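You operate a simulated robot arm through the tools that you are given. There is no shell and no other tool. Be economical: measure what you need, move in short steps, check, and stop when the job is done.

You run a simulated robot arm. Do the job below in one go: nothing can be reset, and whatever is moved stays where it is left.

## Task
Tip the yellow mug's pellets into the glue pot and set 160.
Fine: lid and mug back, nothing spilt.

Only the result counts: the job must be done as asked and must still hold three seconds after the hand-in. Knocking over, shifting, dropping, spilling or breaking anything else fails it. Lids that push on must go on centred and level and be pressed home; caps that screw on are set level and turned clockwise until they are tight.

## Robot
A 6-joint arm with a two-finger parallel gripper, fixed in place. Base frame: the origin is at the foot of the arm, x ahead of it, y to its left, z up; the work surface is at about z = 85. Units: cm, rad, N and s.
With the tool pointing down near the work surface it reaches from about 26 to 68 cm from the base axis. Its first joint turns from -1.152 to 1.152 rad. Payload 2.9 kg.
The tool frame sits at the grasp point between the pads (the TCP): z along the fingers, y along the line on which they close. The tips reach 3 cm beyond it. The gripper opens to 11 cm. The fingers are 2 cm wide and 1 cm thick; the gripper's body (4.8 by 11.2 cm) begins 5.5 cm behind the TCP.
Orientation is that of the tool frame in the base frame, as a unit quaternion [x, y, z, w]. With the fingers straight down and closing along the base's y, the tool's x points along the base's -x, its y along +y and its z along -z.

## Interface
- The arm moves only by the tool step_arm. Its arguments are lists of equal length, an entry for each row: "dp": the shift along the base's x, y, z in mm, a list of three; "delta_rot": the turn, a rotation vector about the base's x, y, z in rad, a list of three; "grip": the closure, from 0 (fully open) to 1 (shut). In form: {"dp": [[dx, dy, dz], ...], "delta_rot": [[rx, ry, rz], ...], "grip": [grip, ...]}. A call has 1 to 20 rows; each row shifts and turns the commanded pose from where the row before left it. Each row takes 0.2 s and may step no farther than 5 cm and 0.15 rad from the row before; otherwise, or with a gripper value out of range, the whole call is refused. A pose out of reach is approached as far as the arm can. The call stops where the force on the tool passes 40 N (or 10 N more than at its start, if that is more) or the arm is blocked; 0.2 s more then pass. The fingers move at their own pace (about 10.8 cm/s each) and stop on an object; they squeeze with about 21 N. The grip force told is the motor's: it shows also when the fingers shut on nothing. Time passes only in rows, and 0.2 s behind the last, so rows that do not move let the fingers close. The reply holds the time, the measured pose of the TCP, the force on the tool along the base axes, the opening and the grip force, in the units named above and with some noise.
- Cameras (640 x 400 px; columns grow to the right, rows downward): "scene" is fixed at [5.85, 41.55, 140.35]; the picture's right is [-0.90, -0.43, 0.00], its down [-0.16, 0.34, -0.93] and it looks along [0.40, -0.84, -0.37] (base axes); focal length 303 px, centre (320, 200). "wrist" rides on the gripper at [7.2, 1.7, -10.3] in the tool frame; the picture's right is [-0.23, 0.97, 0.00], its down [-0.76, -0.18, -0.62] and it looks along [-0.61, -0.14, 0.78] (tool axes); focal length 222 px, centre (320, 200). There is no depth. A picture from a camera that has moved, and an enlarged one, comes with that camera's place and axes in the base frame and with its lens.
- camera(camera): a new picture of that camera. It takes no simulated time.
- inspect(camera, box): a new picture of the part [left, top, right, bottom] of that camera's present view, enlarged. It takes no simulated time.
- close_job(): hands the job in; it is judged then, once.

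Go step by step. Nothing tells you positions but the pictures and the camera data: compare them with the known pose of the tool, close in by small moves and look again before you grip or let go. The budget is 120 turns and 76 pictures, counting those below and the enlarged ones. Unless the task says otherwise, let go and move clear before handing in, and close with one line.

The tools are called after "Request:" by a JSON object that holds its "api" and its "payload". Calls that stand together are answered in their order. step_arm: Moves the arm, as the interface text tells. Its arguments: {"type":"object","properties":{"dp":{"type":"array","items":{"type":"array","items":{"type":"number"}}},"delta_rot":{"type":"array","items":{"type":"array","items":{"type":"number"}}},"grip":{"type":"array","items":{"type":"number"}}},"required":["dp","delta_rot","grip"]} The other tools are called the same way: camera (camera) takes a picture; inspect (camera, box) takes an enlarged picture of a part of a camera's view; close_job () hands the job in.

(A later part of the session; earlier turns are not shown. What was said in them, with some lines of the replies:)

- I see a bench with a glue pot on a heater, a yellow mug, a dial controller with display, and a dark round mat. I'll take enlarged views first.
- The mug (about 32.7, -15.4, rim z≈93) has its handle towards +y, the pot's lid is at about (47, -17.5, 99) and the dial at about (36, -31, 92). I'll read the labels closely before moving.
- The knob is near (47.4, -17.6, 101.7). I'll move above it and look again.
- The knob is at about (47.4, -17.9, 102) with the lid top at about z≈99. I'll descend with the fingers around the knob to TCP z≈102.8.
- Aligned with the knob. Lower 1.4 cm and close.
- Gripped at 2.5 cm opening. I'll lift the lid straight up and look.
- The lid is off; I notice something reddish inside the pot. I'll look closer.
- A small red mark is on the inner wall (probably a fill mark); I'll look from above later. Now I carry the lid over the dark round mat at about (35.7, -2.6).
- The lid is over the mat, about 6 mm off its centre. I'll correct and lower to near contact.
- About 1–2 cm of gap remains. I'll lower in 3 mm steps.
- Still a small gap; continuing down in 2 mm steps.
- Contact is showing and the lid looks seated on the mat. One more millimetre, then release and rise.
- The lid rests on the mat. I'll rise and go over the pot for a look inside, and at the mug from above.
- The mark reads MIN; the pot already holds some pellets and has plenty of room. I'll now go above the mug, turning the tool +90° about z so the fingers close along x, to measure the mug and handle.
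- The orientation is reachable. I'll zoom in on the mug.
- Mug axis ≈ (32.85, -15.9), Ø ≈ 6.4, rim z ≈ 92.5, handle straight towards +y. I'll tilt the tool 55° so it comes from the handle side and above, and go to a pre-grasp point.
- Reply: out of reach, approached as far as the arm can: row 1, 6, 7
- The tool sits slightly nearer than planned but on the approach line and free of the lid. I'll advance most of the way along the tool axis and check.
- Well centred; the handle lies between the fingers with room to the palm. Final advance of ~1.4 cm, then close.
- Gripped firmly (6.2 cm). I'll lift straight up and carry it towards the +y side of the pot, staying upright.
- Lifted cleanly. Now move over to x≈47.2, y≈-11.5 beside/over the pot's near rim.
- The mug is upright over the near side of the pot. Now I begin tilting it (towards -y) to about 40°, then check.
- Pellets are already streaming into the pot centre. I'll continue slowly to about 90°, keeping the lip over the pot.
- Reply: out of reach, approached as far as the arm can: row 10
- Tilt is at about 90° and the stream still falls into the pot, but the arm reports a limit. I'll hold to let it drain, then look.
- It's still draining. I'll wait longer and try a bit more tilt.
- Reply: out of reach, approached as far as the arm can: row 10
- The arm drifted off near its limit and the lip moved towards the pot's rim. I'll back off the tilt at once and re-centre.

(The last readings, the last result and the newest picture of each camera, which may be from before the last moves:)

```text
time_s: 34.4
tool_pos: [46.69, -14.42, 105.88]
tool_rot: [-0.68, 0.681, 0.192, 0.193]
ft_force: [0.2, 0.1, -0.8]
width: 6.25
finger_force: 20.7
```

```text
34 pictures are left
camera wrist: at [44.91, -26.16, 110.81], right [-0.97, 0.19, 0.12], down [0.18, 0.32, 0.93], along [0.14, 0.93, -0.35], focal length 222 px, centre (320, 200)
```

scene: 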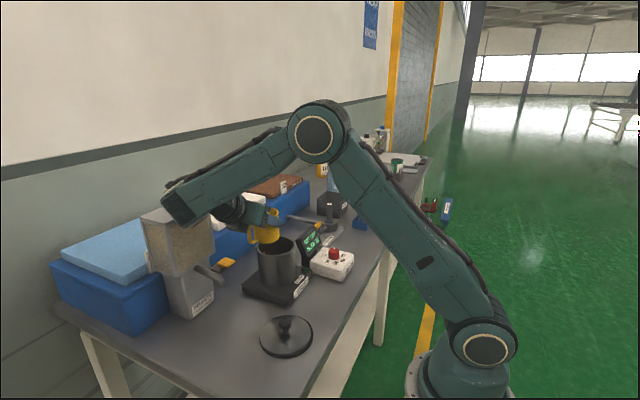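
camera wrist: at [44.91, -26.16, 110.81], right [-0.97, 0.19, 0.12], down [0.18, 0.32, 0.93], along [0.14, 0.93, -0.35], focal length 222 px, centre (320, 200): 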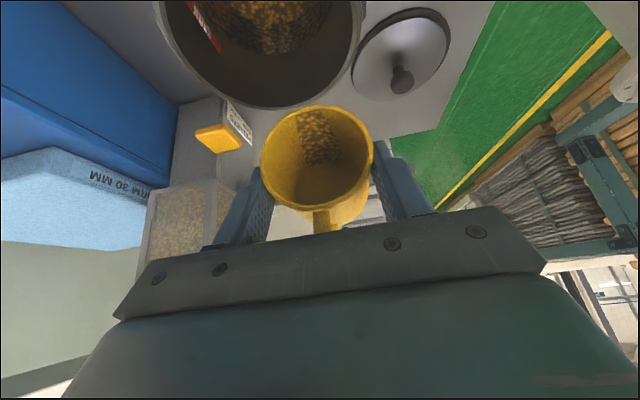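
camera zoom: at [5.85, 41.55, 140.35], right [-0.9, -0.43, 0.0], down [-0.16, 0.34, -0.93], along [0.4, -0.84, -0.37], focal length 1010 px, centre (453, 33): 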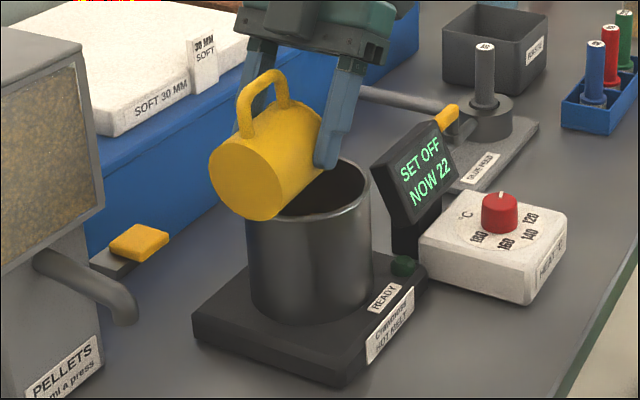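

The tabletop and heater show no spill, and the flow has stopped with some pellets left. The arm can tilt further if the gripper leans toward the base, so I'll ease the tilt to ~60° and swing the mug around the pot axis by -90° in yaw.

Request:
{"api": "step_arm", "payload": {"dp": [[1.2, 2.2, 10], [1.2, 2.2, 10], [1.2, 2.2, 10], [1.2, 2.2, 10], [5.5, -0.4, 0], [5.4, -1.1, 0], [5.2, -1.8, 0], [4.9, -2.4, 0], [4.6, -3.1, 0], [4.1, -3.6, 0], [3.6, -4.1, 0], [3.1, -4.6, 0], [2.4, -4.9, 0], [1.8, -5.2, 0], [1.1, -5.4, 0], [0.4, -5.5, 0], [0, 0, 0]], "delta_rot": [[-0.12, 0, 0], [-0.12, 0, 0], [-0.12, 0, 0], [-0.12, 0, 0], [0, 0, -0.131], [0, 0, -0.131], [0, 0, -0.131], [0, 0, -0.131], [0, 0, -0.131], [0, 0, -0.131], [0, 0, -0.131], [0, 0, -0.131], [0, 0, -0.131], [0, 0, -0.131], [0, 0, -0.131], [0, 0, -0.131], [0, 0, 0]], "grip": [0.5, 0.5, 0.5, 0.5, 0.5, 0.5, 0.5, 0.5, 0.5, 0.5, 0.5, 0.5, 0.5, 0.5, 0.5, 0.5, 0.5]}}

Request:
{"api": "camera", "payload": {"camera": "wrist"}}

Request:
{"api": "inspect", "payload": {"camera": "scene", "box": [200, 140, 360, 300]}}

```text
time_s: 38.0
tool_pos: [51.31, -17.9, 109.57]
tool_rot: [0.002, 0.999, 0.0, 0.035]
ft_force: [0.4, 0.3, -0.5]
width: 6.28
finger_force: 20.7
```

```text
33 pictures are left
camera wrist: at [43.33, -16.16, 119.35], right [0.23, 0.97, 0.01], down [0.72, -0.18, 0.68], along [0.66, -0.14, -0.74], focal length 222 px, centre (320, 200)
```

wrist: 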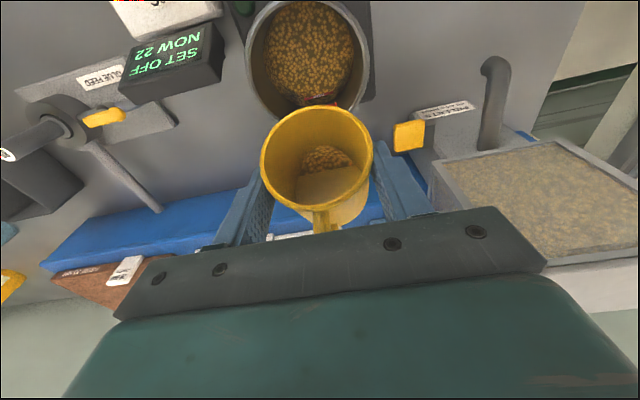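

```text
2.50 times, centred on (280, 220) of scene
camera zoom: at [5.85, 41.55, 140.35], right [-0.9, -0.43, 0.0], down [-0.16, 0.34, -0.93], along [0.4, -0.84, -0.37], focal length 758 px, centre (420, 150)
```

zoom: 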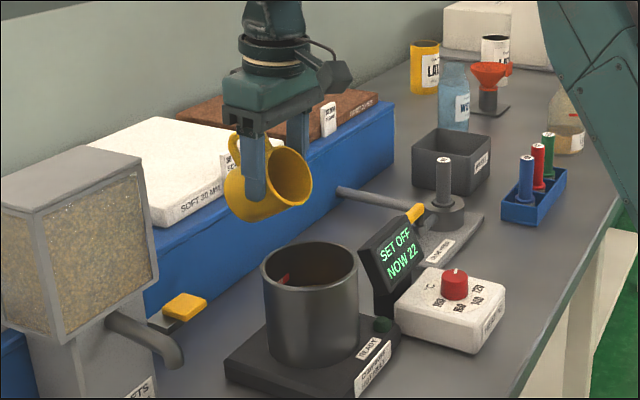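

Only a little remains in the mug. Now tilt on (towards the base) to about 95° with the lip kept over the pot centre.

Request:
{"api": "step_arm", "payload": {"dp": [[-3, 0, -4], [-3, 0, -4], [-3, 0, -4], [-3, 0, -4], [-4, 0, -4], [-4, 0, -3], [0, 0, 0], [0, 0, 0]], "delta_rot": [[0, -0.105, 0], [0, -0.105, 0], [0, -0.105, 0], [0, -0.105, 0], [0, -0.105, 0], [0, -0.105, 0], [0, 0, 0], [0, 0, 0]], "grip": [0.5, 0.5, 0.5, 0.5, 0.5, 0.5, 0.5, 0.5]}}

Request:
{"api": "inspect", "payload": {"camera": "scene", "box": [200, 140, 360, 300]}}

```text
time_s: 39.8
tool_pos: [49.32, -18.04, 107.46]
tool_rot: [0.0, 0.939, 0.0, 0.344]
ft_force: [-0.3, -0.2, -0.2]
width: 6.26
finger_force: 21.1
```

```text
2.50 times, centred on (280, 220) of scene
camera zoom: at [5.85, 41.55, 140.35], right [-0.9, -0.43, 0.0], down [-0.16, 0.34, -0.93], along [0.4, -0.84, -0.37], focal length 758 px, centre (420, 150)
```

zoom: 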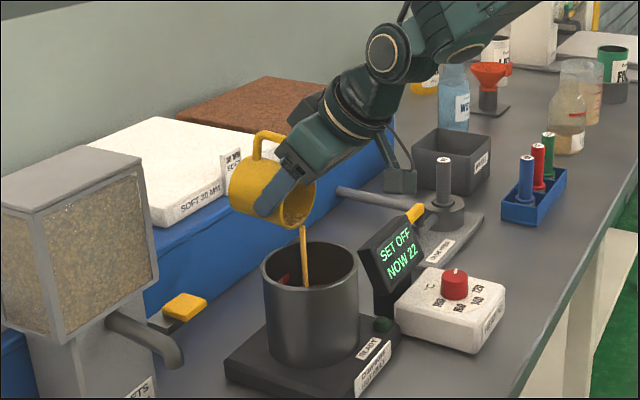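

The stream falls centrally. I continue to about 130° and hold to drain.

Request:
{"api": "step_arm", "payload": {"dp": [[0, 0, 0], [-5, 0, 0], [-5, 0, 0], [-5, 0, 0], [-5, 0, 0], [-5, 0, 0], [-5, 0, 0], [0, 0, 0], [0, 0, 0], [0, 0, 0], [0, 0, 0], [0, 0, 0]], "delta_rot": [[0, 0, 0], [0, -0.1, 0], [0, -0.1, 0], [0, -0.1, 0], [0, -0.1, 0], [0, -0.1, 0], [0, -0.1, 0], [0, 0, 0], [0, 0, 0], [0, 0, 0], [0, 0, 0], [0, 0, 0]], "grip": [0.5, 0.5, 0.5, 0.5, 0.5, 0.5, 0.5, 0.5, 0.5, 0.5, 0.5, 0.5]}}

Request:
{"api": "inspect", "payload": {"camera": "scene", "box": [200, 140, 360, 300]}}

Request:
{"api": "camera", "payload": {"camera": "wrist"}}

```text
time_s: 42.4
tool_pos: [46.29, -17.95, 107.39]
tool_rot: [0.001, 0.795, 0.0, 0.606]
ft_force: [0.3, -0.2, -0.7]
width: 6.26
finger_force: 20.8
```

```text
2.50 times, centred on (280, 220) of scene
camera zoom: at [5.85, 41.55, 140.35], right [-0.9, -0.43, 0.0], down [-0.16, 0.34, -0.93], along [0.4, -0.84, -0.37], focal length 758 px, centre (420, 150)
```

zoom: 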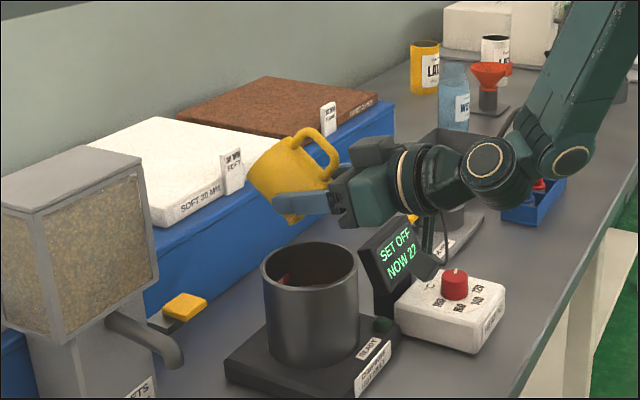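

```text
29 pictures are left
camera wrist: at [34.33, -16.22, 103.14], right [0.06, 0.97, 0.22], down [-0.4, -0.18, 0.9], along [0.92, -0.14, 0.38], focal length 222 px, centre (320, 200)
```

wrist: 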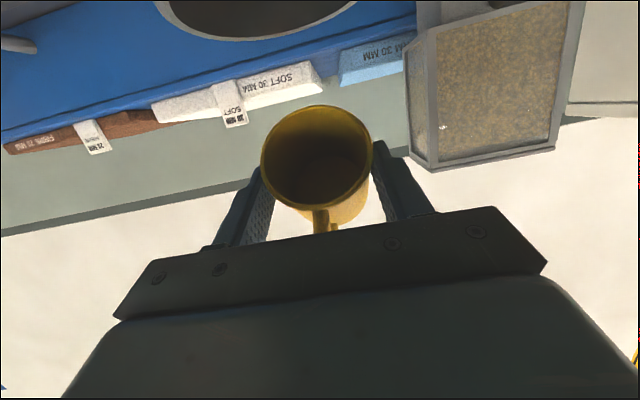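

The mug looks empty; zoom to be sure.

Request:
{"api": "inspect", "payload": {"camera": "wrist", "box": [250, 95, 390, 225]}}

```text
3.08 times, centred on (320, 160) of wrist
camera zoom: at [34.33, -16.22, 103.14], right [0.06, 0.97, 0.22], down [-0.4, -0.18, 0.9], along [0.92, -0.14, 0.38], focal length 684 px, centre (320, 323)
```

zoom: 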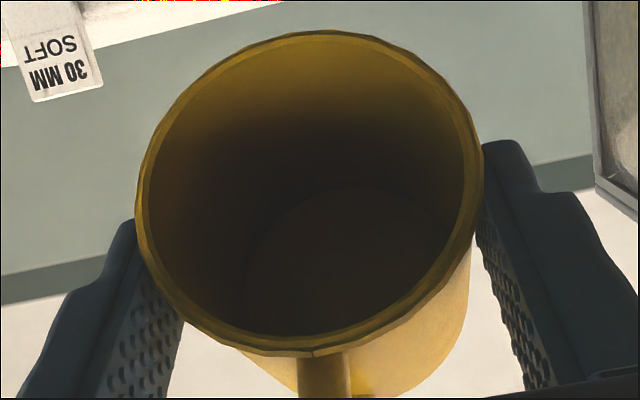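

Empty. Now I reverse: raise, un-tilt to ~60° and swing the yaw back.

Request:
{"api": "step_arm", "payload": {"dp": [[4, 0, 6], [4, 0, 4], [4, 0, 4], [4, 0, 4], [4, 0, 4], [4, 0, 4], [4, 0, 4], [4, 0, 4], [4, 0, 0], [4, 0, 0], [4, 0, 0], [4, 0, 0], [3, 0, 0]], "delta_rot": [[0, 0.1, 0], [0, 0.1, 0], [0, 0.1, 0], [0, 0.1, 0], [0, 0.1, 0], [0, 0.1, 0], [0, 0.105, 0], [0, 0.105, 0], [0, 0.105, 0], [0, 0.105, 0], [0, 0.105, 0], [0, 0.105, 0], [0, 0, 0]], "grip": [0.5, 0.5, 0.5, 0.5, 0.5, 0.5, 0.5, 0.5, 0.5, 0.5, 0.5, 0.5, 0.5]}}

Request:
{"api": "step_arm", "payload": {"dp": [[-8, 4, 0], [-8, 4, 0], [-8, 4, 0], [-8, 4, 0], [-8, 4, 0], [-8, 4, 0], [-8, 4, 0], [-8, 4, 0], [-8, 4, 0], [-8, 4, 0], [-8, 4, 0], [-8, 4, 0], [0, 0, 0]], "delta_rot": [[0, 0, 0.131], [0, 0, 0.131], [0, 0, 0.131], [0, 0, 0.131], [0, 0, 0.131], [0, 0, 0.131], [0, 0, 0.131], [0, 0, 0.131], [0, 0, 0.131], [0, 0, 0.131], [0, 0, 0.131], [0, 0, 0.131], [0, 0, 0]], "grip": [0.5, 0.5, 0.5, 0.5, 0.5, 0.5, 0.5, 0.5, 0.5, 0.5, 0.5, 0.5, 0.5]}}

```text
time_s: 45.2
tool_pos: [51.24, -17.88, 110.73]
tool_rot: [0.001, 0.999, 0.0, 0.035]
ft_force: [0.5, -0.3, -0.1]
width: 6.23
finger_force: 21.0
```

```text
time_s: 48.0
tool_pos: [41.72, -13.17, 110.73]
tool_rot: [0.708, -0.706, -0.025, -0.025]
ft_force: [0.2, 0.0, -0.8]
width: 6.24
finger_force: 21.2
```

Next, un-tilt fully at this height and then move back over the mug's place.

Request:
{"api": "step_arm", "payload": {"dp": [[0, 0, 0], [0, 0, 0], [0, 0, 0], [0, 0, 0], [0, 0, 0], [0, 0, 0], [0, 0, 0], [0, 0, 0], [0, 0, 0]], "delta_rot": [[-0.1285, 0, 0], [-0.1285, 0, 0], [-0.1285, 0, 0], [-0.1285, 0, 0], [-0.1285, 0, 0], [-0.1285, 0, 0], [-0.1285, 0, 0], [-0.1285, 0, 0], [0, 0, 0]], "grip": [0.5, 0.5, 0.5, 0.5, 0.5, 0.5, 0.5, 0.5, 0.5]}}

Request:
{"api": "step_arm", "payload": {"dp": [[-18, -2, 0], [-18, -2, -5], [-18, -2, -5], [-18, -2, -10], [-16, 0, -10], [0, 0, -20], [0, 0, -20], [0, 0, -20], [0, 0, -20], [0, 0, -20], [0, 0, -20], [0, 0, 0], [0, 0, 0]], "delta_rot": [[0, 0, 0], [0, 0, 0], [0, 0, 0], [0, 0, 0], [0, 0, 0], [0, 0, 0], [0, 0, 0], [0, 0, 0], [0, 0, 0], [0, 0, 0], [0, 0, 0], [0, 0, 0], [0, 0, 0]], "grip": [0.5, 0.5, 0.5, 0.5, 0.5, 0.5, 0.5, 0.5, 0.5, 0.5, 0.5, 0.5, 0.5]}}

Request:
{"api": "inspect", "payload": {"camera": "scene", "box": [230, 200, 390, 360]}}

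```text
time_s: 50.0
tool_pos: [41.71, -13.17, 110.58]
tool_rot: [0.628, -0.627, 0.326, 0.326]
ft_force: [0.4, 0.0, -0.5]
width: 6.24
finger_force: 20.8
```

```text
time_s: 52.8
tool_pos: [32.9, -13.78, 95.78]
tool_rot: [0.629, -0.627, 0.326, 0.325]
ft_force: [0.2, -0.4, -0.5]
width: 6.25
finger_force: 21.4
```

```text
2.50 times, centred on (310, 280) of scene
camera zoom: at [5.85, 41.55, 140.35], right [-0.9, -0.43, 0.0], down [-0.16, 0.34, -0.93], along [0.4, -0.84, -0.37], focal length 758 px, centre (345, 0)
```

zoom: 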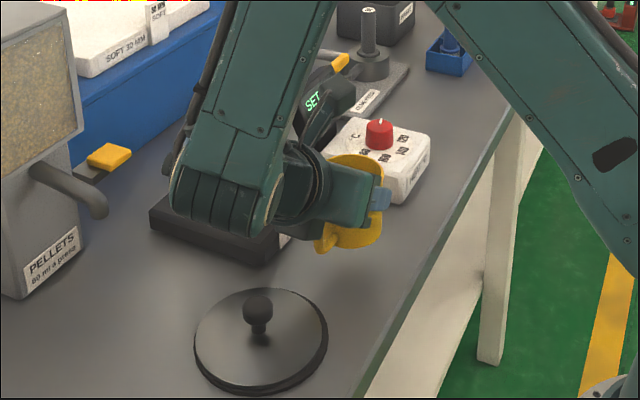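

Orientation matches the grasp pose, about 5 cm above. Lowering to near contact.

Request:
{"api": "step_arm", "payload": {"dp": [[0, -1, -15], [0, 0, -15], [0, 0, -12], [0, 0, -4], [0, 0, 0]], "delta_rot": [[0, 0, 0], [0, 0, 0], [0, 0, 0], [0, 0, 0], [0, 0, 0]], "grip": [0.5, 0.5, 0.5, 0.5, 0.5]}}

Request:
{"api": "step_arm", "payload": {"dp": [[0, 0, -2], [0, 0, -2], [0, 0, 0]], "delta_rot": [[0, 0, 0], [0, 0, 0], [0, 0, 0]], "grip": [0.5, 0.5, 0.5]}}

Request:
{"api": "camera", "payload": {"camera": "wrist"}}

```text
time_s: 54.0
tool_pos: [33.01, -14.01, 91.3]
tool_rot: [0.628, -0.627, 0.326, 0.326]
ft_force: [1.3, 0.3, 4.3]
width: 6.26
finger_force: 20.9
```

```text
time_s: 54.8
tool_pos: [32.9, -13.87, 90.75]
tool_rot: [0.628, -0.627, 0.326, 0.325]
ft_force: [1.1, -1.8, 3.8]
width: 6.24
finger_force: 20.2
```

```text
26 pictures are left
camera wrist: at [31.17, -9.68, 102.54], right [-0.97, 0.13, -0.19], down [0.18, 0.95, -0.26], along [0.14, -0.29, -0.95], focal length 222 px, centre (320, 200)
```

wrist: 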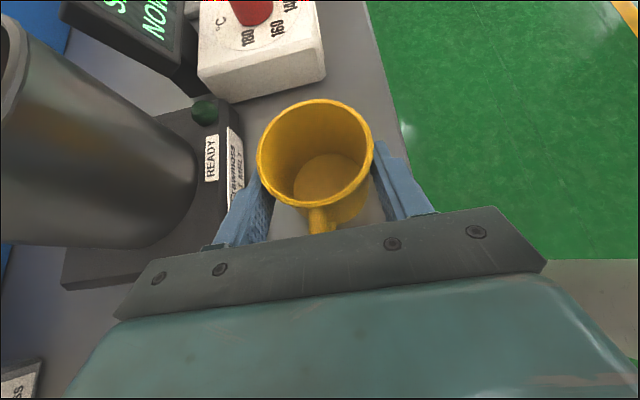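

The picture matches the grasp picture; light contact shows. A hair more down, then open slowly.

Request:
{"api": "step_arm", "payload": {"dp": [[0, 0, -1.5], [0, 0, 0]], "delta_rot": [[0, 0, 0], [0, 0, 0]], "grip": [0.5, 0.5]}}

Request:
{"api": "step_arm", "payload": {"dp": [[0, 0, 0], [0, 0, 0], [0, 0, 0], [0, 0, 0]], "delta_rot": [[0, 0, 0], [0, 0, 0], [0, 0, 0], [0, 0, 0]], "grip": [0.4, 0.3, 0.22, 0.22]}}

Request:
{"api": "camera", "payload": {"camera": "wrist"}}

```text
time_s: 55.4
tool_pos: [32.85, -13.95, 90.67]
tool_rot: [-0.628, 0.628, -0.325, -0.326]
ft_force: [-0.6, -0.5, 3.8]
width: 6.23
finger_force: 20.7
```

```text
time_s: 56.4
tool_pos: [32.81, -13.88, 90.57]
tool_rot: [0.629, -0.627, 0.326, 0.325]
ft_force: [0.0, 0.0, 1.0]
width: 8.6
finger_force: 0.0
```

```text
25 pictures are left
camera wrist: at [31.16, -9.62, 102.46], right [-0.97, 0.13, -0.19], down [0.18, 0.95, -0.26], along [0.14, -0.29, -0.95], focal length 222 px, centre (320, 200)
```

wrist: 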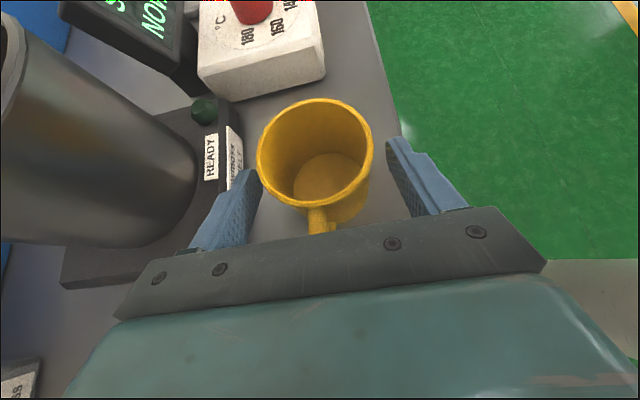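

Released; the mug stands in place. I retreat back along the tool axis, then rise.

Request:
{"api": "step_arm", "payload": {"dp": [[0, 10, 7], [0, 12, 9], [0, 12, 9], [0, 10, 10], [0, 0, 35], [0, 0, 35], [0, 0, 35], [0, 0, 0]], "delta_rot": [[0, 0, 0], [0, 0, 0], [0, 0, 0], [0, 0, 0], [0, 0, 0], [0, 0, 0], [0, 0, 0], [0, 0, 0]], "grip": [0.22, 0.22, 0.22, 0.22, 0.22, 0.22, 0.22, 0.22]}}

Request:
{"api": "step_arm", "payload": {"dp": [[0, 0, 5], [0, 0, 5], [0, 0, 5], [0, 0, 5], [0, 0, 5], [0, 0, 5], [0, 0, 5], [0, 0, 0]], "delta_rot": [[0.137, 0, 0], [0.137, 0, 0], [0.137, 0, 0], [0.137, 0, 0], [0.137, 0, 0], [0.137, 0, 0], [0.138, 0, 0], [0, 0, 0]], "grip": [0.22, 0.22, 0.22, 0.22, 0.22, 0.22, 0.22, 0.22]}}

Request:
{"api": "camera", "payload": {"camera": "scene"}}

```text
time_s: 58.2
tool_pos: [32.97, -9.57, 104.65]
tool_rot: [0.628, -0.627, 0.326, 0.325]
ft_force: [-0.4, 0.5, -0.2]
width: 8.59
finger_force: 0.0
```

```text
time_s: 60.0
tool_pos: [32.91, -9.7, 108.11]
tool_rot: [-0.707, 0.707, 0.001, 0.003]
ft_force: [0.0, -0.4, 0.4]
width: 8.57
finger_force: 0.0
```

```text
24 pictures are left
```

scene: 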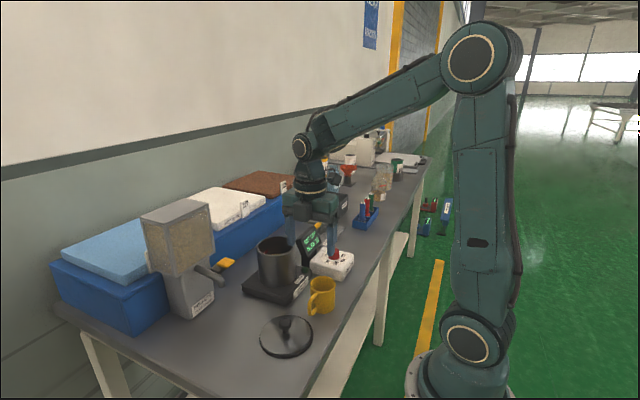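

The mug is back where it was. Next, turn the tool back and go above the lid's knob.

Request:
{"api": "step_arm", "payload": {"dp": [[2.1, 5.5, 0], [2.1, 5.5, 0], [2.1, 5.5, 0], [2.1, 5.5, 0], [2.1, 5.5, 0], [2.1, 5.5, 0], [2.1, 5.5, 0], [2.1, 5.5, 0], [2.1, 5.5, 0], [2.1, 5.5, 0], [2.1, 5.5, 0], [2.1, 5.5, 0], [0, 0, -40], [0, 0, -30], [0, 0, 0]], "delta_rot": [[0, 0, -0.131], [0, 0, -0.131], [0, 0, -0.131], [0, 0, -0.131], [0, 0, -0.131], [0, 0, -0.131], [0, 0, -0.131], [0, 0, -0.131], [0, 0, -0.131], [0, 0, -0.131], [0, 0, -0.131], [0, 0, -0.131], [0, 0, 0], [0, 0, 0], [0, 0, 0]], "grip": [0.3, 0.4, 0.4, 0.4, 0.4, 0.4, 0.4, 0.4, 0.4, 0.4, 0.4, 0.4, 0.4, 0.4, 0.4]}}

Request:
{"api": "camera", "payload": {"camera": "wrist"}}

```text
time_s: 63.2
tool_pos: [35.57, -2.75, 100.87]
tool_rot: [0.0, 1.0, -0.001, 0.002]
ft_force: [-0.6, -0.1, 0.2]
width: 6.59
finger_force: 0.1
```

```text
23 pictures are left
camera wrist: at [28.18, -1.16, 111.15], right [0.23, 0.97, 0.0], down [0.76, -0.18, 0.63], along [0.61, -0.14, -0.78], focal length 222 px, centre (320, 200)
```

wrist: 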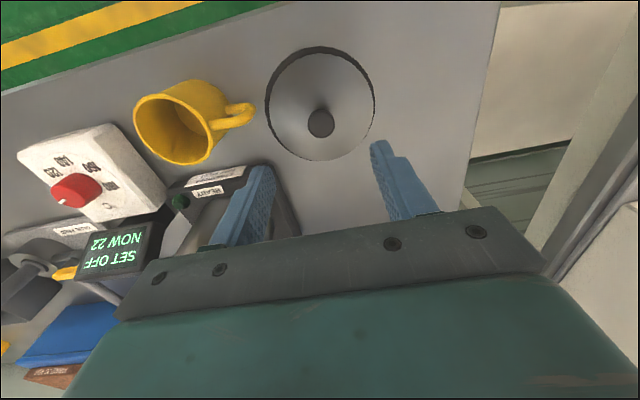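

Over the knob. Descend to the same grip height (≈90.4) and close.

Request:
{"api": "step_arm", "payload": {"dp": [[-1, -2, -40], [0, 0, -40], [0, 0, -20], [0, 0, -5], [0, 0, 0], [0, 0, 0], [0, 0, 0], [0, 0, 0], [0, 0, 0]], "delta_rot": [[0, 0, 0], [0, 0, 0], [0, 0, 0], [0, 0, 0], [0, 0, 0], [0, 0, 0], [0, 0, 0], [0, 0, 0], [0, 0, 0]], "grip": [0.4, 0.4, 0.4, 0.4, 0.4, 0.6, 0.75, 0.85, 0.85]}}

Request:
{"api": "step_arm", "payload": {"dp": [[0, 0, 5], [0, 0, 15], [0, 0, 40], [0, 0, 50], [0, 0, 50], [0, 0, 50], [0, 0, 0]], "delta_rot": [[0, 0, 0], [0, 0, 0], [0, 0, 0], [0, 0, 0], [0, 0, 0], [0, 0, 0], [0, 0, 0]], "grip": [0.85, 0.85, 0.85, 0.85, 0.85, 0.85, 0.85]}}

Request:
{"api": "camera", "payload": {"camera": "scene"}}

```text
time_s: 65.2
tool_pos: [35.39, -3.2, 90.52]
tool_rot: [0.001, 1.0, 0.0, 0.002]
ft_force: [0.1, 0.4, 0.6]
width: 2.48
finger_force: 21.2
```

```text
time_s: 66.8
tool_pos: [35.38, -2.99, 111.54]
tool_rot: [0.001, 1.0, 0.0, 0.002]
ft_force: [1.1, 0.3, -1.9]
width: 2.49
finger_force: 21.6
```

```text
22 pictures are left
```

scene: 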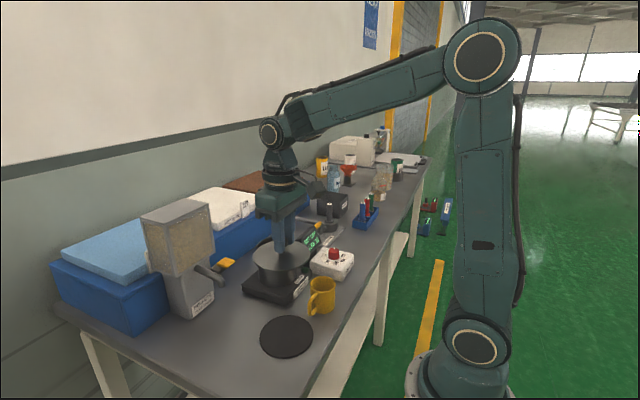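

Lid lifted level. Carry it above the pot at the original grip position (47.39, -17.7).

Request:
{"api": "step_arm", "payload": {"dp": [[20, -24.5, 0], [20, -24.5, 0], [20, -24.5, 0], [20, -24.5, 0], [20, -24.5, 0], [20, -24.5, 0], [0, 0, 0]], "delta_rot": [[0, 0, 0], [0, 0, 0], [0, 0, 0], [0, 0, 0], [0, 0, 0], [0, 0, 0], [0, 0, 0]], "grip": [0.85, 0.85, 0.85, 0.85, 0.85, 0.85, 0.85]}}

Request:
{"api": "step_arm", "payload": {"dp": [[0, 0, 0], [0, 0, -30], [0, 0, -25], [0, 0, 0]], "delta_rot": [[0, 0, 0], [0, 0, 0], [0, 0, 0], [0, 0, 0]], "grip": [0.85, 0.85, 0.85, 0.85]}}

Request:
{"api": "inspect", "payload": {"camera": "scene", "box": [220, 190, 340, 310]}}

Request:
{"api": "camera", "payload": {"camera": "wrist"}}

```text
time_s: 68.4
tool_pos: [47.2, -17.9, 111.66]
tool_rot: [0.002, 1.0, 0.0, 0.002]
ft_force: [0.0, -0.2, -0.9]
width: 2.49
finger_force: 20.6
```

```text
time_s: 69.4
tool_pos: [47.38, -17.89, 106.15]
tool_rot: [0.0, 1.0, -0.001, 0.002]
ft_force: [0.1, 1.4, -1.2]
width: 2.5
finger_force: 20.8
```

```text
3.33 times, centred on (280, 250) of scene
camera zoom: at [5.85, 41.55, 140.35], right [-0.9, -0.43, 0.0], down [-0.16, 0.34, -0.93], along [0.4, -0.84, -0.37], focal length 1010 px, centre (453, 33)
```

zoom: 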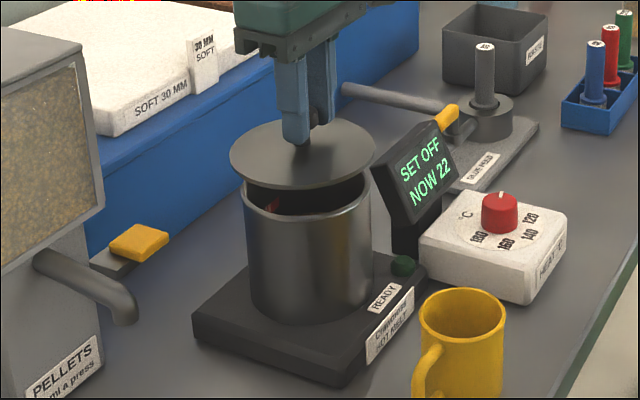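

```text
20 pictures are left
camera wrist: at [39.96, -16.16, 116.32], right [0.23, 0.97, 0.0], down [0.76, -0.18, 0.63], along [0.61, -0.14, -0.78], focal length 222 px, centre (320, 200)
```

wrist: 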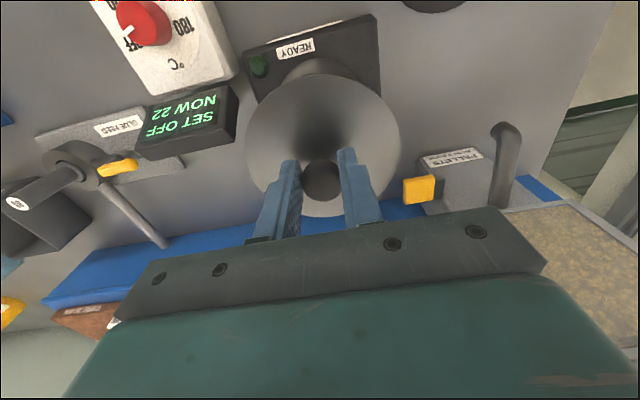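

Roughly centred. I'll lower to just above the rim and examine the centring at high zoom.

Request:
{"api": "step_arm", "payload": {"dp": [[0, 0, -12], [0, 0, -5], [0, 0, 0]], "delta_rot": [[0, 0, 0], [0, 0, 0], [0, 0, 0]], "grip": [0.85, 0.85, 0.85]}}

Request:
{"api": "inspect", "payload": {"camera": "scene", "box": [250, 215, 310, 305]}}

```text
time_s: 70.2
tool_pos: [47.37, -17.83, 104.48]
tool_rot: [0.001, 1.0, -0.001, 0.002]
ft_force: [-0.2, -0.9, -1.3]
width: 2.47
finger_force: 20.8
```

```text
4.44 times, centred on (280, 260) of scene
camera zoom: at [5.85, 41.55, 140.35], right [-0.9, -0.43, 0.0], down [-0.16, 0.34, -0.93], along [0.4, -0.84, -0.37], focal length 1347 px, centre (498, -67)
```

zoom: 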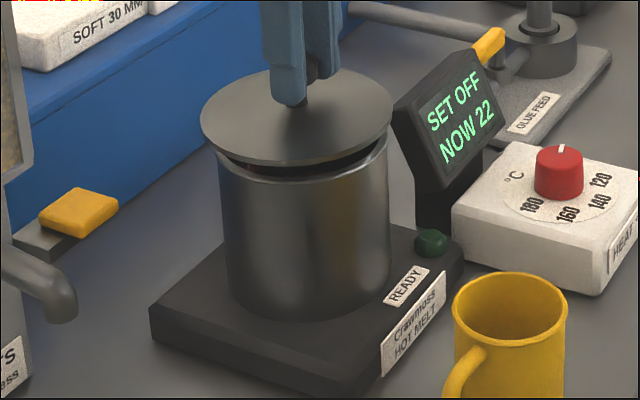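

The lid sits about 2–2.5 mm towards +x of the pot centre. I'll correct and lower gently, feeling for the seat at TCP z≈103.0.

Request:
{"api": "step_arm", "payload": {"dp": [[-2, -0.8, 0], [0, 0, -4], [0, 0, -4], [0, 0, 0]], "delta_rot": [[0, 0, 0], [0, 0, 0], [0, 0, 0], [0, 0, 0]], "grip": [0.85, 0.85, 0.85, 0.85]}}

Request:
{"api": "inspect", "payload": {"camera": "scene", "box": [250, 220, 310, 280]}}

Request:
{"api": "inspect", "payload": {"camera": "wrist", "box": [220, 20, 420, 240]}}

```text
time_s: 71.2
tool_pos: [47.15, -17.83, 103.71]
tool_rot: [0.001, 1.0, 0.0, 0.002]
ft_force: [-0.1, -0.1, -1.7]
width: 2.49
finger_force: 21.4
```

```text
6.67 times, centred on (280, 250) of scene
camera zoom: at [5.85, 41.55, 140.35], right [-0.9, -0.43, 0.0], down [-0.16, 0.34, -0.93], along [0.4, -0.84, -0.37], focal length 2021 px, centre (587, -133)
```

zoom: 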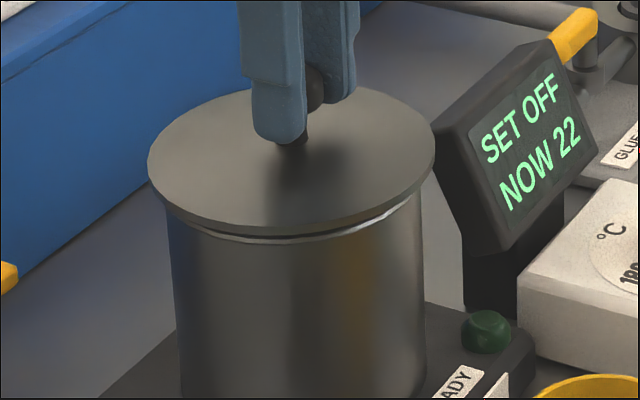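

```text
1.82 times, centred on (320, 130) of wrist
camera zoom: at [39.83, -16.23, 113.92], right [0.23, 0.97, 0.0], down [0.76, -0.18, 0.63], along [0.61, -0.14, -0.78], focal length 404 px, centre (320, 327)
```

zoom: 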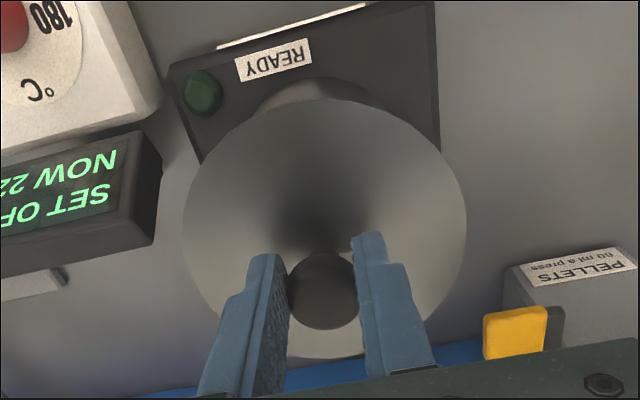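

Nearly centred (≈1 mm). Small correction and lower to contact.

Request:
{"api": "step_arm", "payload": {"dp": [[-1, 0, 0], [0, 0, -2], [0, 0, -2], [0, 0, -2], [0, 0, 0]], "delta_rot": [[0, 0, 0], [0, 0, 0], [0, 0, 0], [0, 0, 0], [0, 0, 0]], "grip": [0.85, 0.85, 0.85, 0.85, 0.85]}}

Request:
{"api": "step_arm", "payload": {"dp": [[0, 0, -1], [0, 0, -1], [0, 0, 0]], "delta_rot": [[0, 0, 0], [0, 0, 0], [0, 0, 0]], "grip": [0.85, 0.85, 0.85]}}

Request:
{"api": "inspect", "payload": {"camera": "scene", "box": [250, 220, 310, 280]}}

```text
time_s: 72.4
tool_pos: [47.08, -18.08, 103.04]
tool_rot: [0.001, 1.0, -0.001, 0.002]
ft_force: [-1.1, 0.3, 7.0]
width: 2.49
finger_force: 20.5
```

```text
time_s: 73.2
tool_pos: [47.22, -18.0, 102.76]
tool_rot: [0.001, 1.0, -0.001, 0.004]
ft_force: [1.2, -1.8, 16.4]
width: 2.5
finger_force: 20.8
```

```text
6.67 times, centred on (280, 250) of scene
camera zoom: at [5.83, 41.56, 140.35], right [-0.9, -0.43, 0.0], down [-0.16, 0.34, -0.93], along [0.4, -0.84, -0.37], focal length 2021 px, centre (587, -133)
```

zoom: 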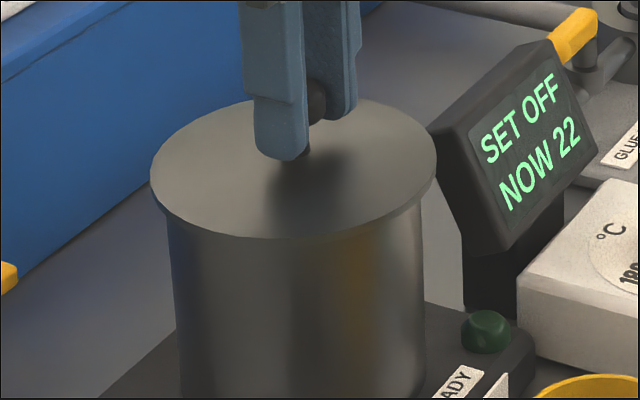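

The lid is flush and centred on the pot, contact 16 N. One more millimetre of press, then release and rise.

Request:
{"api": "step_arm", "payload": {"dp": [[0, 0, -1], [0, 0, 0]], "delta_rot": [[0, 0, 0], [0, 0, 0]], "grip": [0.85, 0.85]}}

Request:
{"api": "step_arm", "payload": {"dp": [[0, 0, 3], [0, 0, 0], [0, 0, 0], [0, 0, 0], [0, 0, 15], [0, 0, 35], [0, 0, 40], [0, 0, 0]], "delta_rot": [[0, 0, 0], [0, 0, 0], [0, 0, 0], [0, 0, 0], [0, 0, 0], [0, 0, 0], [0, 0, 0], [0, 0, 0]], "grip": [0.85, 0.7, 0.5, 0.4, 0.4, 0.4, 0.4, 0.4]}}

Request:
{"api": "inspect", "payload": {"camera": "scene", "box": [240, 210, 360, 330]}}

```text
time_s: 73.8
tool_pos: [47.06, -18.0, 102.78]
tool_rot: [0.001, 1.0, -0.001, 0.003]
ft_force: [5.9, -2.2, 13.8]
width: 2.49
finger_force: 20.8
```

```text
time_s: 75.6
tool_pos: [47.13, -18.14, 111.91]
tool_rot: [0.001, 1.0, -0.001, 0.002]
ft_force: [-0.3, -0.1, 0.7]
width: 6.61
finger_force: 0.0
```

```text
3.33 times, centred on (300, 270) of scene
camera zoom: at [5.85, 41.55, 140.35], right [-0.9, -0.43, 0.0], down [-0.16, 0.34, -0.93], along [0.4, -0.84, -0.37], focal length 1010 px, centre (387, -33)
```

zoom: 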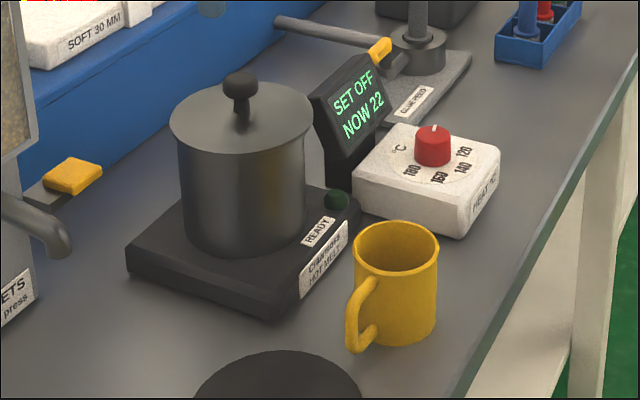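

Lid on, mug in place, no spill. Next, the dial: move above it and look.

Request:
{"api": "step_arm", "payload": {"dp": [[-21, -27, 0], [-21, -27, 0], [-21, -27, 0], [-21, -27, 0], [-21, -27, -10], [0, 0, -20], [0, 0, 0]], "delta_rot": [[0, 0, 0], [0, 0, 0], [0, 0, 0], [0, 0, 0], [0, 0, 0], [0, 0, 0], [0, 0, 0]], "grip": [0.4, 0.4, 0.4, 0.4, 0.4, 0.4, 0.4]}}

Request:
{"api": "inspect", "payload": {"camera": "wrist", "box": [220, 20, 420, 220]}}

```text
time_s: 77.2
tool_pos: [36.52, -31.43, 108.99]
tool_rot: [0.001, 1.0, -0.001, 0.001]
ft_force: [0.6, -0.1, -0.1]
width: 6.57
finger_force: 0.1
```

```text
2.00 times, centred on (320, 120) of wrist
camera zoom: at [29.31, -29.75, 119.29], right [0.23, 0.97, 0.0], down [0.76, -0.18, 0.63], along [0.61, -0.14, -0.78], focal length 444 px, centre (320, 360)
```

zoom: 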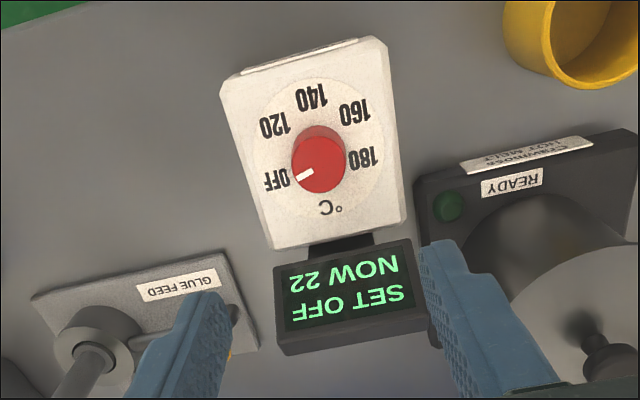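

The dial axis is at about (36.4, -31.4). I'll yaw +43° and lower until the tips straddle the knob, then check before closing.

Request:
{"api": "step_arm", "payload": {"dp": [[0, 0, -20], [0, 0, -20], [0, 0, -20], [0, 0, -20], [0, 0, -20], [0, 0, -20], [0, 0, -15], [0, 0, 0]], "delta_rot": [[0, 0, 0.15], [0, 0, 0.15], [0, 0, 0.15], [0, 0, 0.15], [0, 0, 0.15], [0, 0, 0], [0, 0, 0], [0, 0, 0]], "grip": [0.4, 0.4, 0.4, 0.4, 0.45, 0.45, 0.45, 0.45]}}

Request:
{"api": "inspect", "payload": {"camera": "scene", "box": [290, 220, 370, 300]}}

```text
time_s: 79.0
tool_pos: [36.42, -31.35, 95.4]
tool_rot: [-0.365, 0.931, -0.001, 0.002]
ft_force: [0.1, 0.3, 1.3]
width: 6.06
finger_force: 0.0
```

```text
5.00 times, centred on (330, 260) of scene
camera zoom: at [5.85, 41.55, 140.35], right [-0.9, -0.43, 0.0], down [-0.16, 0.34, -0.93], along [0.4, -0.84, -0.37], focal length 1516 px, centre (270, -100)
```

zoom: 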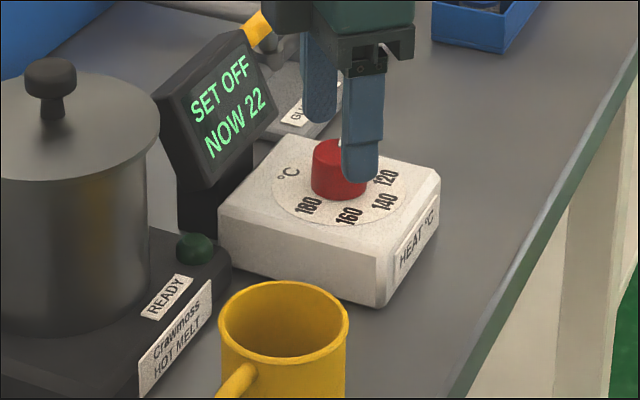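

Tips are just below the knob top. Lower in small steps, watching the force.

Request:
{"api": "step_arm", "payload": {"dp": [[0, 0, -5], [0, 0, -5], [0, 0, -4], [0, 0, 0]], "delta_rot": [[0, 0, 0], [0, 0, 0], [0, 0, 0], [0, 0, 0]], "grip": [0.45, 0.45, 0.45, 0.45]}}

Request:
{"api": "inspect", "payload": {"camera": "scene", "box": [290, 220, 370, 300]}}

```text
time_s: 80.0
tool_pos: [36.44, -31.47, 93.95]
tool_rot: [-0.366, 0.931, -0.001, 0.003]
ft_force: [-0.6, 0.0, -0.2]
width: 6.05
finger_force: 0.1
```

```text
5.00 times, centred on (330, 260) of scene
camera zoom: at [5.85, 41.55, 140.35], right [-0.9, -0.43, 0.0], down [-0.16, 0.34, -0.93], along [0.4, -0.84, -0.37], focal length 1516 px, centre (270, -100)
```

zoom: 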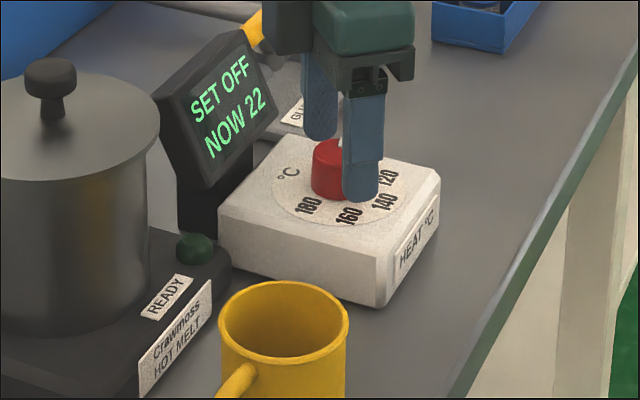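

The tips overlap most of the knob's height. Close on it.

Request:
{"api": "step_arm", "payload": {"dp": [[0, 0, 0], [0, 0, 0], [0, 0, 0], [0, 0, 0]], "delta_rot": [[0, 0, 0], [0, 0, 0], [0, 0, 0], [0, 0, 0]], "grip": [0.55, 0.65, 0.75, 0.8]}}

Request:
{"api": "step_arm", "payload": {"dp": [[0, 0, 0], [0, 0, 0], [0, 0, 0], [0, 0, 0]], "delta_rot": [[0, 0, -0.1], [0, 0, -0.1], [0, 0, -0.1], [0, 0, 0]], "grip": [0.8, 0.8, 0.8, 0.8]}}

Request:
{"api": "inspect", "payload": {"camera": "scene", "box": [290, 220, 370, 300]}}

```text
time_s: 81.0
tool_pos: [36.56, -31.28, 94.03]
tool_rot: [-0.366, 0.931, -0.002, 0.003]
ft_force: [5.0, -4.8, -4.4]
width: 3.23
finger_force: 45.2
```

```text
time_s: 82.0
tool_pos: [36.63, -31.51, 94.02]
tool_rot: [-0.22, 0.975, 0.0, 0.0]
ft_force: [-1.8, -13.9, -14.7]
width: 3.21
finger_force: 45.2
```

```text
5.00 times, centred on (330, 260) of scene
camera zoom: at [5.86, 41.5, 140.37], right [-0.9, -0.43, 0.0], down [-0.16, 0.34, -0.93], along [0.4, -0.84, -0.38], focal length 1516 px, centre (270, -100)
```

zoom: 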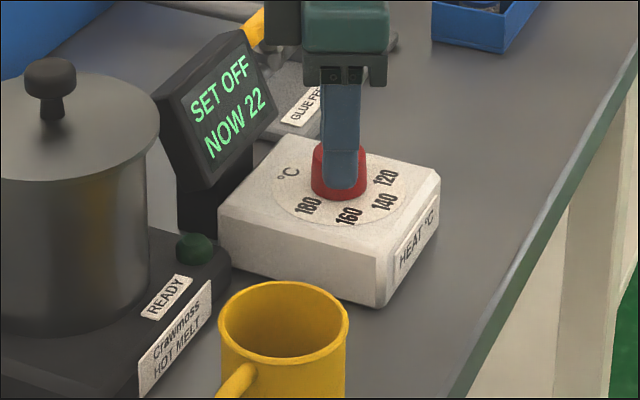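

Gripped; a side force shows a ~1–2 mm offset. I'll relax by following the force and continue clockwise.

Request:
{"api": "step_arm", "payload": {"dp": [[0, -1.2, -1], [0, 0, 0]], "delta_rot": [[0, 0, 0], [0, 0, 0]], "grip": [0.8, 0.8]}}

Request:
{"api": "step_arm", "payload": {"dp": [[0, 0, 0], [0, 0, 0], [0, 0, 0], [0, 0, 0], [0, 0, 0]], "delta_rot": [[0, 0, -0.1], [0, 0, -0.1], [0, 0, -0.1], [0, 0, -0.1], [0, 0, 0]], "grip": [0.8, 0.8, 0.8, 0.8, 0.8]}}

Request:
{"api": "inspect", "payload": {"camera": "scene", "box": [290, 220, 370, 300]}}

```text
time_s: 82.6
tool_pos: [36.56, -31.55, 94.14]
tool_rot: [-0.222, 0.975, 0.0, 0.001]
ft_force: [-6.3, -3.8, 4.1]
width: 3.22
finger_force: 45.5
```

```text
time_s: 83.8
tool_pos: [36.51, -31.46, 93.93]
tool_rot: [-0.024, 1.0, 0.002, 0.0]
ft_force: [-16.8, 10.2, 8.5]
width: 3.24
finger_force: 44.7
```

```text
5.00 times, centred on (330, 260) of scene
camera zoom: at [5.79, 41.59, 140.34], right [-0.9, -0.43, 0.0], down [-0.16, 0.34, -0.93], along [0.4, -0.84, -0.37], focal length 1516 px, centre (270, -100)
```

zoom: 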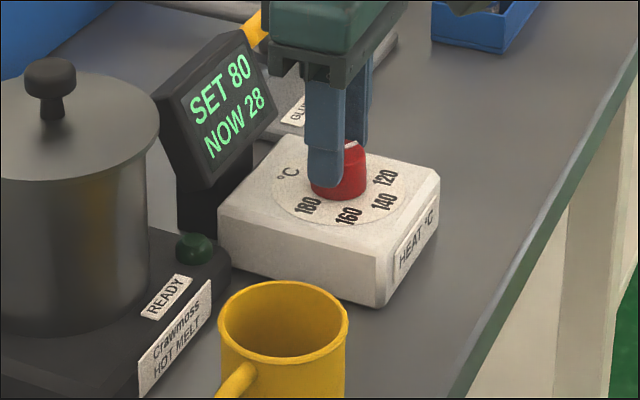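

The display follows (SET 80). I'll relax the side force and keep turning clockwise.

Request:
{"api": "step_arm", "payload": {"dp": [[-1.2, 0.7, 0.5], [0, 0, 0], [0, 0, 0], [0, 0, 0], [0, 0, 0], [0, 0, 0]], "delta_rot": [[0, 0, 0], [0, 0, -0.1], [0, 0, -0.1], [0, 0, -0.1], [0, 0, -0.1], [0, 0, 0]], "grip": [0.8, 0.8, 0.8, 0.8, 0.8, 0.8]}}

Request:
{"api": "step_arm", "payload": {"dp": [[0, 0, 0], [0, 0, 0], [0, 0, 0], [0, 0, 0], [0, 0, 0]], "delta_rot": [[0, 0, -0.1], [0, 0, -0.1], [0, 0, -0.1], [0, 0, -0.1], [0, 0, 0]], "grip": [0.8, 0.8, 0.8, 0.8, 0.8]}}

Request:
{"api": "inspect", "payload": {"camera": "scene", "box": [290, 220, 370, 300]}}

```text
time_s: 85.2
tool_pos: [36.44, -31.51, 94.1]
tool_rot: [0.175, 0.985, -0.002, 0.002]
ft_force: [-9.9, 8.6, 7.0]
width: 3.24
finger_force: 45.1
```

```text
time_s: 86.4
tool_pos: [36.54, -31.52, 94.02]
tool_rot: [0.368, 0.93, -0.001, 0.002]
ft_force: [-2.2, -1.0, 4.2]
width: 3.2
finger_force: 44.9
```

```text
5.00 times, centred on (330, 260) of scene
camera zoom: at [5.84, 41.56, 140.35], right [-0.9, -0.43, 0.0], down [-0.16, 0.34, -0.93], along [0.4, -0.84, -0.37], focal length 1516 px, centre (270, -100)
```

zoom: 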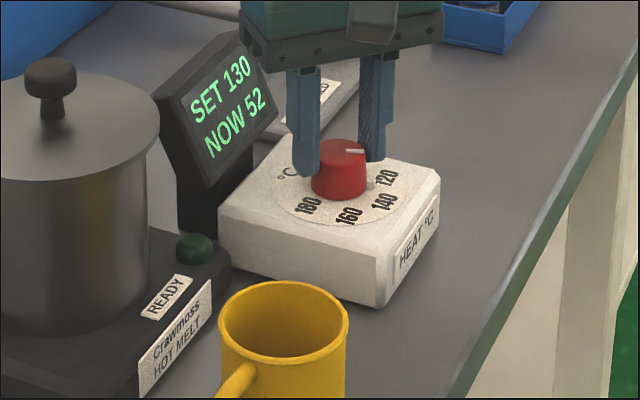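

SET 130 after 86°. I'll release, wind the wrist back and regrip for the remaining ~83°.

Request:
{"api": "step_arm", "payload": {"dp": [[0, 0, 0], [0, 0, 0], [0, 0, 0], [0, 0, 0], [0, 0, 0], [0, 0, 0], [0, 0, 0], [0, 0, 0], [0, 0, 0], [0, 0, 0], [0, 0, 0], [0, 0, 0], [0, 0, 0], [0, 0, 0], [0, 0, 0]], "delta_rot": [[0, 0, 0], [0, 0, 0], [0, 0, 0], [0, 0, 0.15], [0, 0, 0.15], [0, 0, 0.15], [0, 0, 0.15], [0, 0, 0.15], [0, 0, 0.15], [0, 0, 0.15], [0, 0, 0.15], [0, 0, 0.15], [0, 0, 0.15], [0, 0, 0], [0, 0, 0]], "grip": [0.6, 0.5, 0.45, 0.45, 0.45, 0.45, 0.45, 0.45, 0.45, 0.45, 0.45, 0.45, 0.45, 0.45, 0.45]}}

Request:
{"api": "step_arm", "payload": {"dp": [[0, 0, 0], [0, 0, 0], [0, 0, 0], [0, 0, 0]], "delta_rot": [[0, 0, 0], [0, 0, 0], [0, 0, 0], [0, 0, 0]], "grip": [0.55, 0.65, 0.75, 0.8]}}

Request:
{"api": "inspect", "payload": {"camera": "scene", "box": [290, 220, 370, 300]}}

```text
time_s: 89.6
tool_pos: [36.31, -31.54, 94.01]
tool_rot: [-0.366, 0.931, 0.0, 0.002]
ft_force: [-0.6, -0.8, 0.2]
width: 6.06
finger_force: 0.1
```

```text
time_s: 90.6
tool_pos: [36.47, -31.67, 94.02]
tool_rot: [-0.365, 0.931, -0.001, 0.002]
ft_force: [0.1, -0.2, -0.4]
width: 3.26
finger_force: 45.3
```

```text
5.00 times, centred on (330, 260) of scene
camera zoom: at [5.85, 41.55, 140.35], right [-0.9, -0.43, 0.0], down [-0.16, 0.34, -0.93], along [0.4, -0.84, -0.37], focal length 1516 px, centre (270, -100)
```

zoom: 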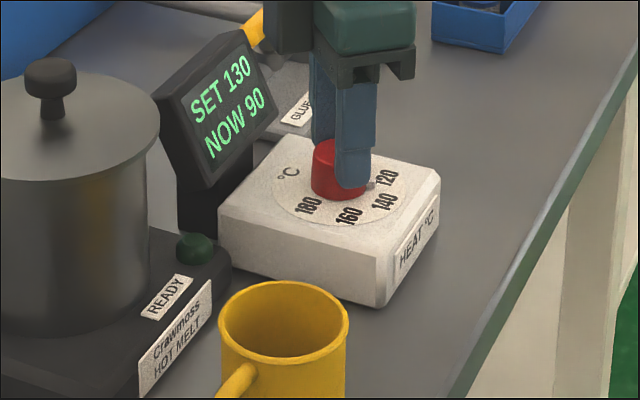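

Centred with no side force. Turn another ~1.3 rad clockwise, then read.

Request:
{"api": "step_arm", "payload": {"dp": [[0, 0, 0], [0, 0, 0], [0, 0, 0], [0, 0, 0], [0, 0, 0], [0, 0, 0], [0, 0, 0], [0, 0, 0], [0, 0, 0], [0, 0, 0], [0, 0, 0], [0, 0, 0], [0, 0, 0], [0, 0, 0]], "delta_rot": [[0, 0, -0.1], [0, 0, -0.1], [0, 0, -0.1], [0, 0, -0.1], [0, 0, -0.1], [0, 0, -0.1], [0, 0, -0.1], [0, 0, -0.1], [0, 0, -0.1], [0, 0, -0.1], [0, 0, -0.1], [0, 0, -0.1], [0, 0, -0.1], [0, 0, 0]], "grip": [0.8, 0.8, 0.8, 0.8, 0.8, 0.8, 0.8, 0.8, 0.8, 0.8, 0.8, 0.8, 0.8, 0.8]}}

Request:
{"api": "inspect", "payload": {"camera": "scene", "box": [290, 220, 370, 300]}}

```text
time_s: 93.6
tool_pos: [36.46, -31.44, 93.96]
tool_rot: [0.273, 0.962, -0.001, 0.001]
ft_force: [-2.0, 12.0, 13.5]
width: 3.18
finger_force: 44.8
```

```text
5.00 times, centred on (330, 260) of scene
camera zoom: at [5.83, 41.6, 140.34], right [-0.9, -0.43, 0.0], down [-0.16, 0.34, -0.93], along [0.4, -0.84, -0.37], focal length 1516 px, centre (270, -100)
```

zoom: 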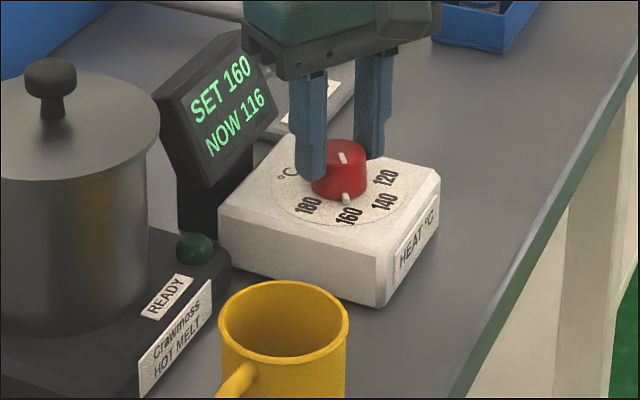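

SET shows 160, but the display may be rounded, so I'll check the pointer from above.

Request:
{"api": "inspect", "payload": {"camera": "wrist", "box": [240, 60, 400, 200]}}

```text
2.86 times, centred on (320, 130) of wrist
camera zoom: at [31.14, -26.21, 104.31], right [0.71, 0.71, 0.0], down [0.55, -0.55, 0.63], along [0.44, -0.44, -0.78], focal length 635 px, centre (320, 400)
```

zoom: 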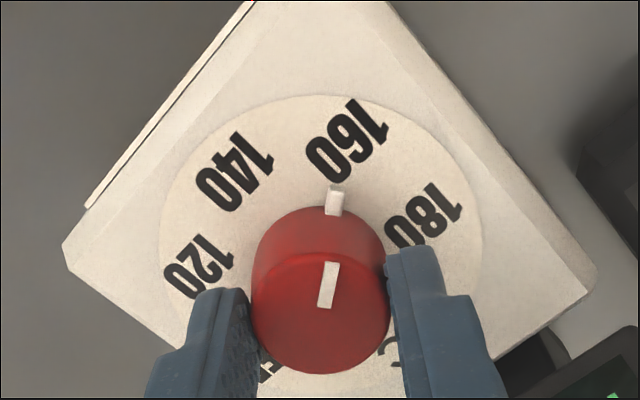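

The pointer lies on the 160 mark. I release the dial, and rise clear.

Request:
{"api": "step_arm", "payload": {"dp": [[0, 0, 0], [0, 0, 0], [0, 0, 0], [0, 0, 0], [0, 0, 20], [0, 0, 40], [0, 0, 50], [0, 0, 50], [0, 0, 0]], "delta_rot": [[0, 0, 0], [0, 0, 0], [0, 0, 0], [0, 0, 0], [0, 0, 0], [0, 0, 0], [0, 0, 0], [0, 0, 0], [0, 0, 0]], "grip": [0.65, 0.55, 0.45, 0.45, 0.45, 0.45, 0.45, 0.45, 0.45]}}

Request:
{"api": "inspect", "payload": {"camera": "scene", "box": [240, 210, 360, 330]}}

Request:
{"api": "camera", "payload": {"camera": "wrist"}}

```text
time_s: 95.6
tool_pos: [36.3, -31.43, 110.05]
tool_rot: [0.273, 0.962, -0.001, 0.001]
ft_force: [0.3, -1.1, -0.5]
width: 6.05
finger_force: 0.1
```

```text
3.33 times, centred on (300, 270) of scene
camera zoom: at [5.85, 41.55, 140.35], right [-0.9, -0.43, 0.0], down [-0.16, 0.34, -0.93], along [0.4, -0.84, -0.37], focal length 1010 px, centre (387, -33)
```

zoom: 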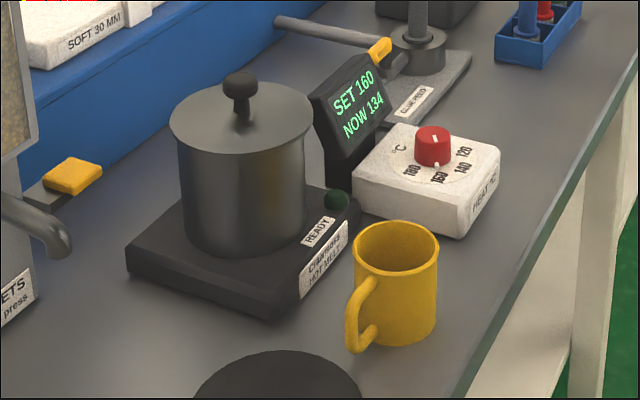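

```text
4 pictures are left
camera wrist: at [30.96, -26.18, 120.42], right [0.7, 0.71, 0.0], down [0.55, -0.55, 0.63], along [0.44, -0.44, -0.78], focal length 222 px, centre (320, 200)
```

wrist: 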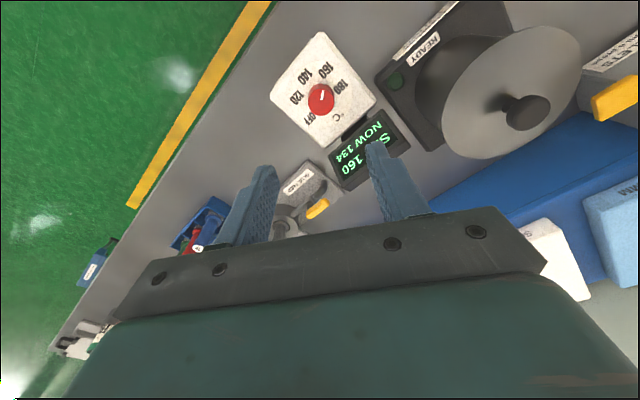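

SET reads 160 with the pointer on the mark. The lid is seated on the pot, the empty mug stands at its old place, nothing is spilt, and the arm is clear.

Request:
{"api": "close_job", "payload": {}}

```text
The job is handed in.
```

The yellow mug's pellets are in the glue pot, the lid and the empty mug are back in place, the dial is set to 160, and I saw nothing spilt in the final pictures.
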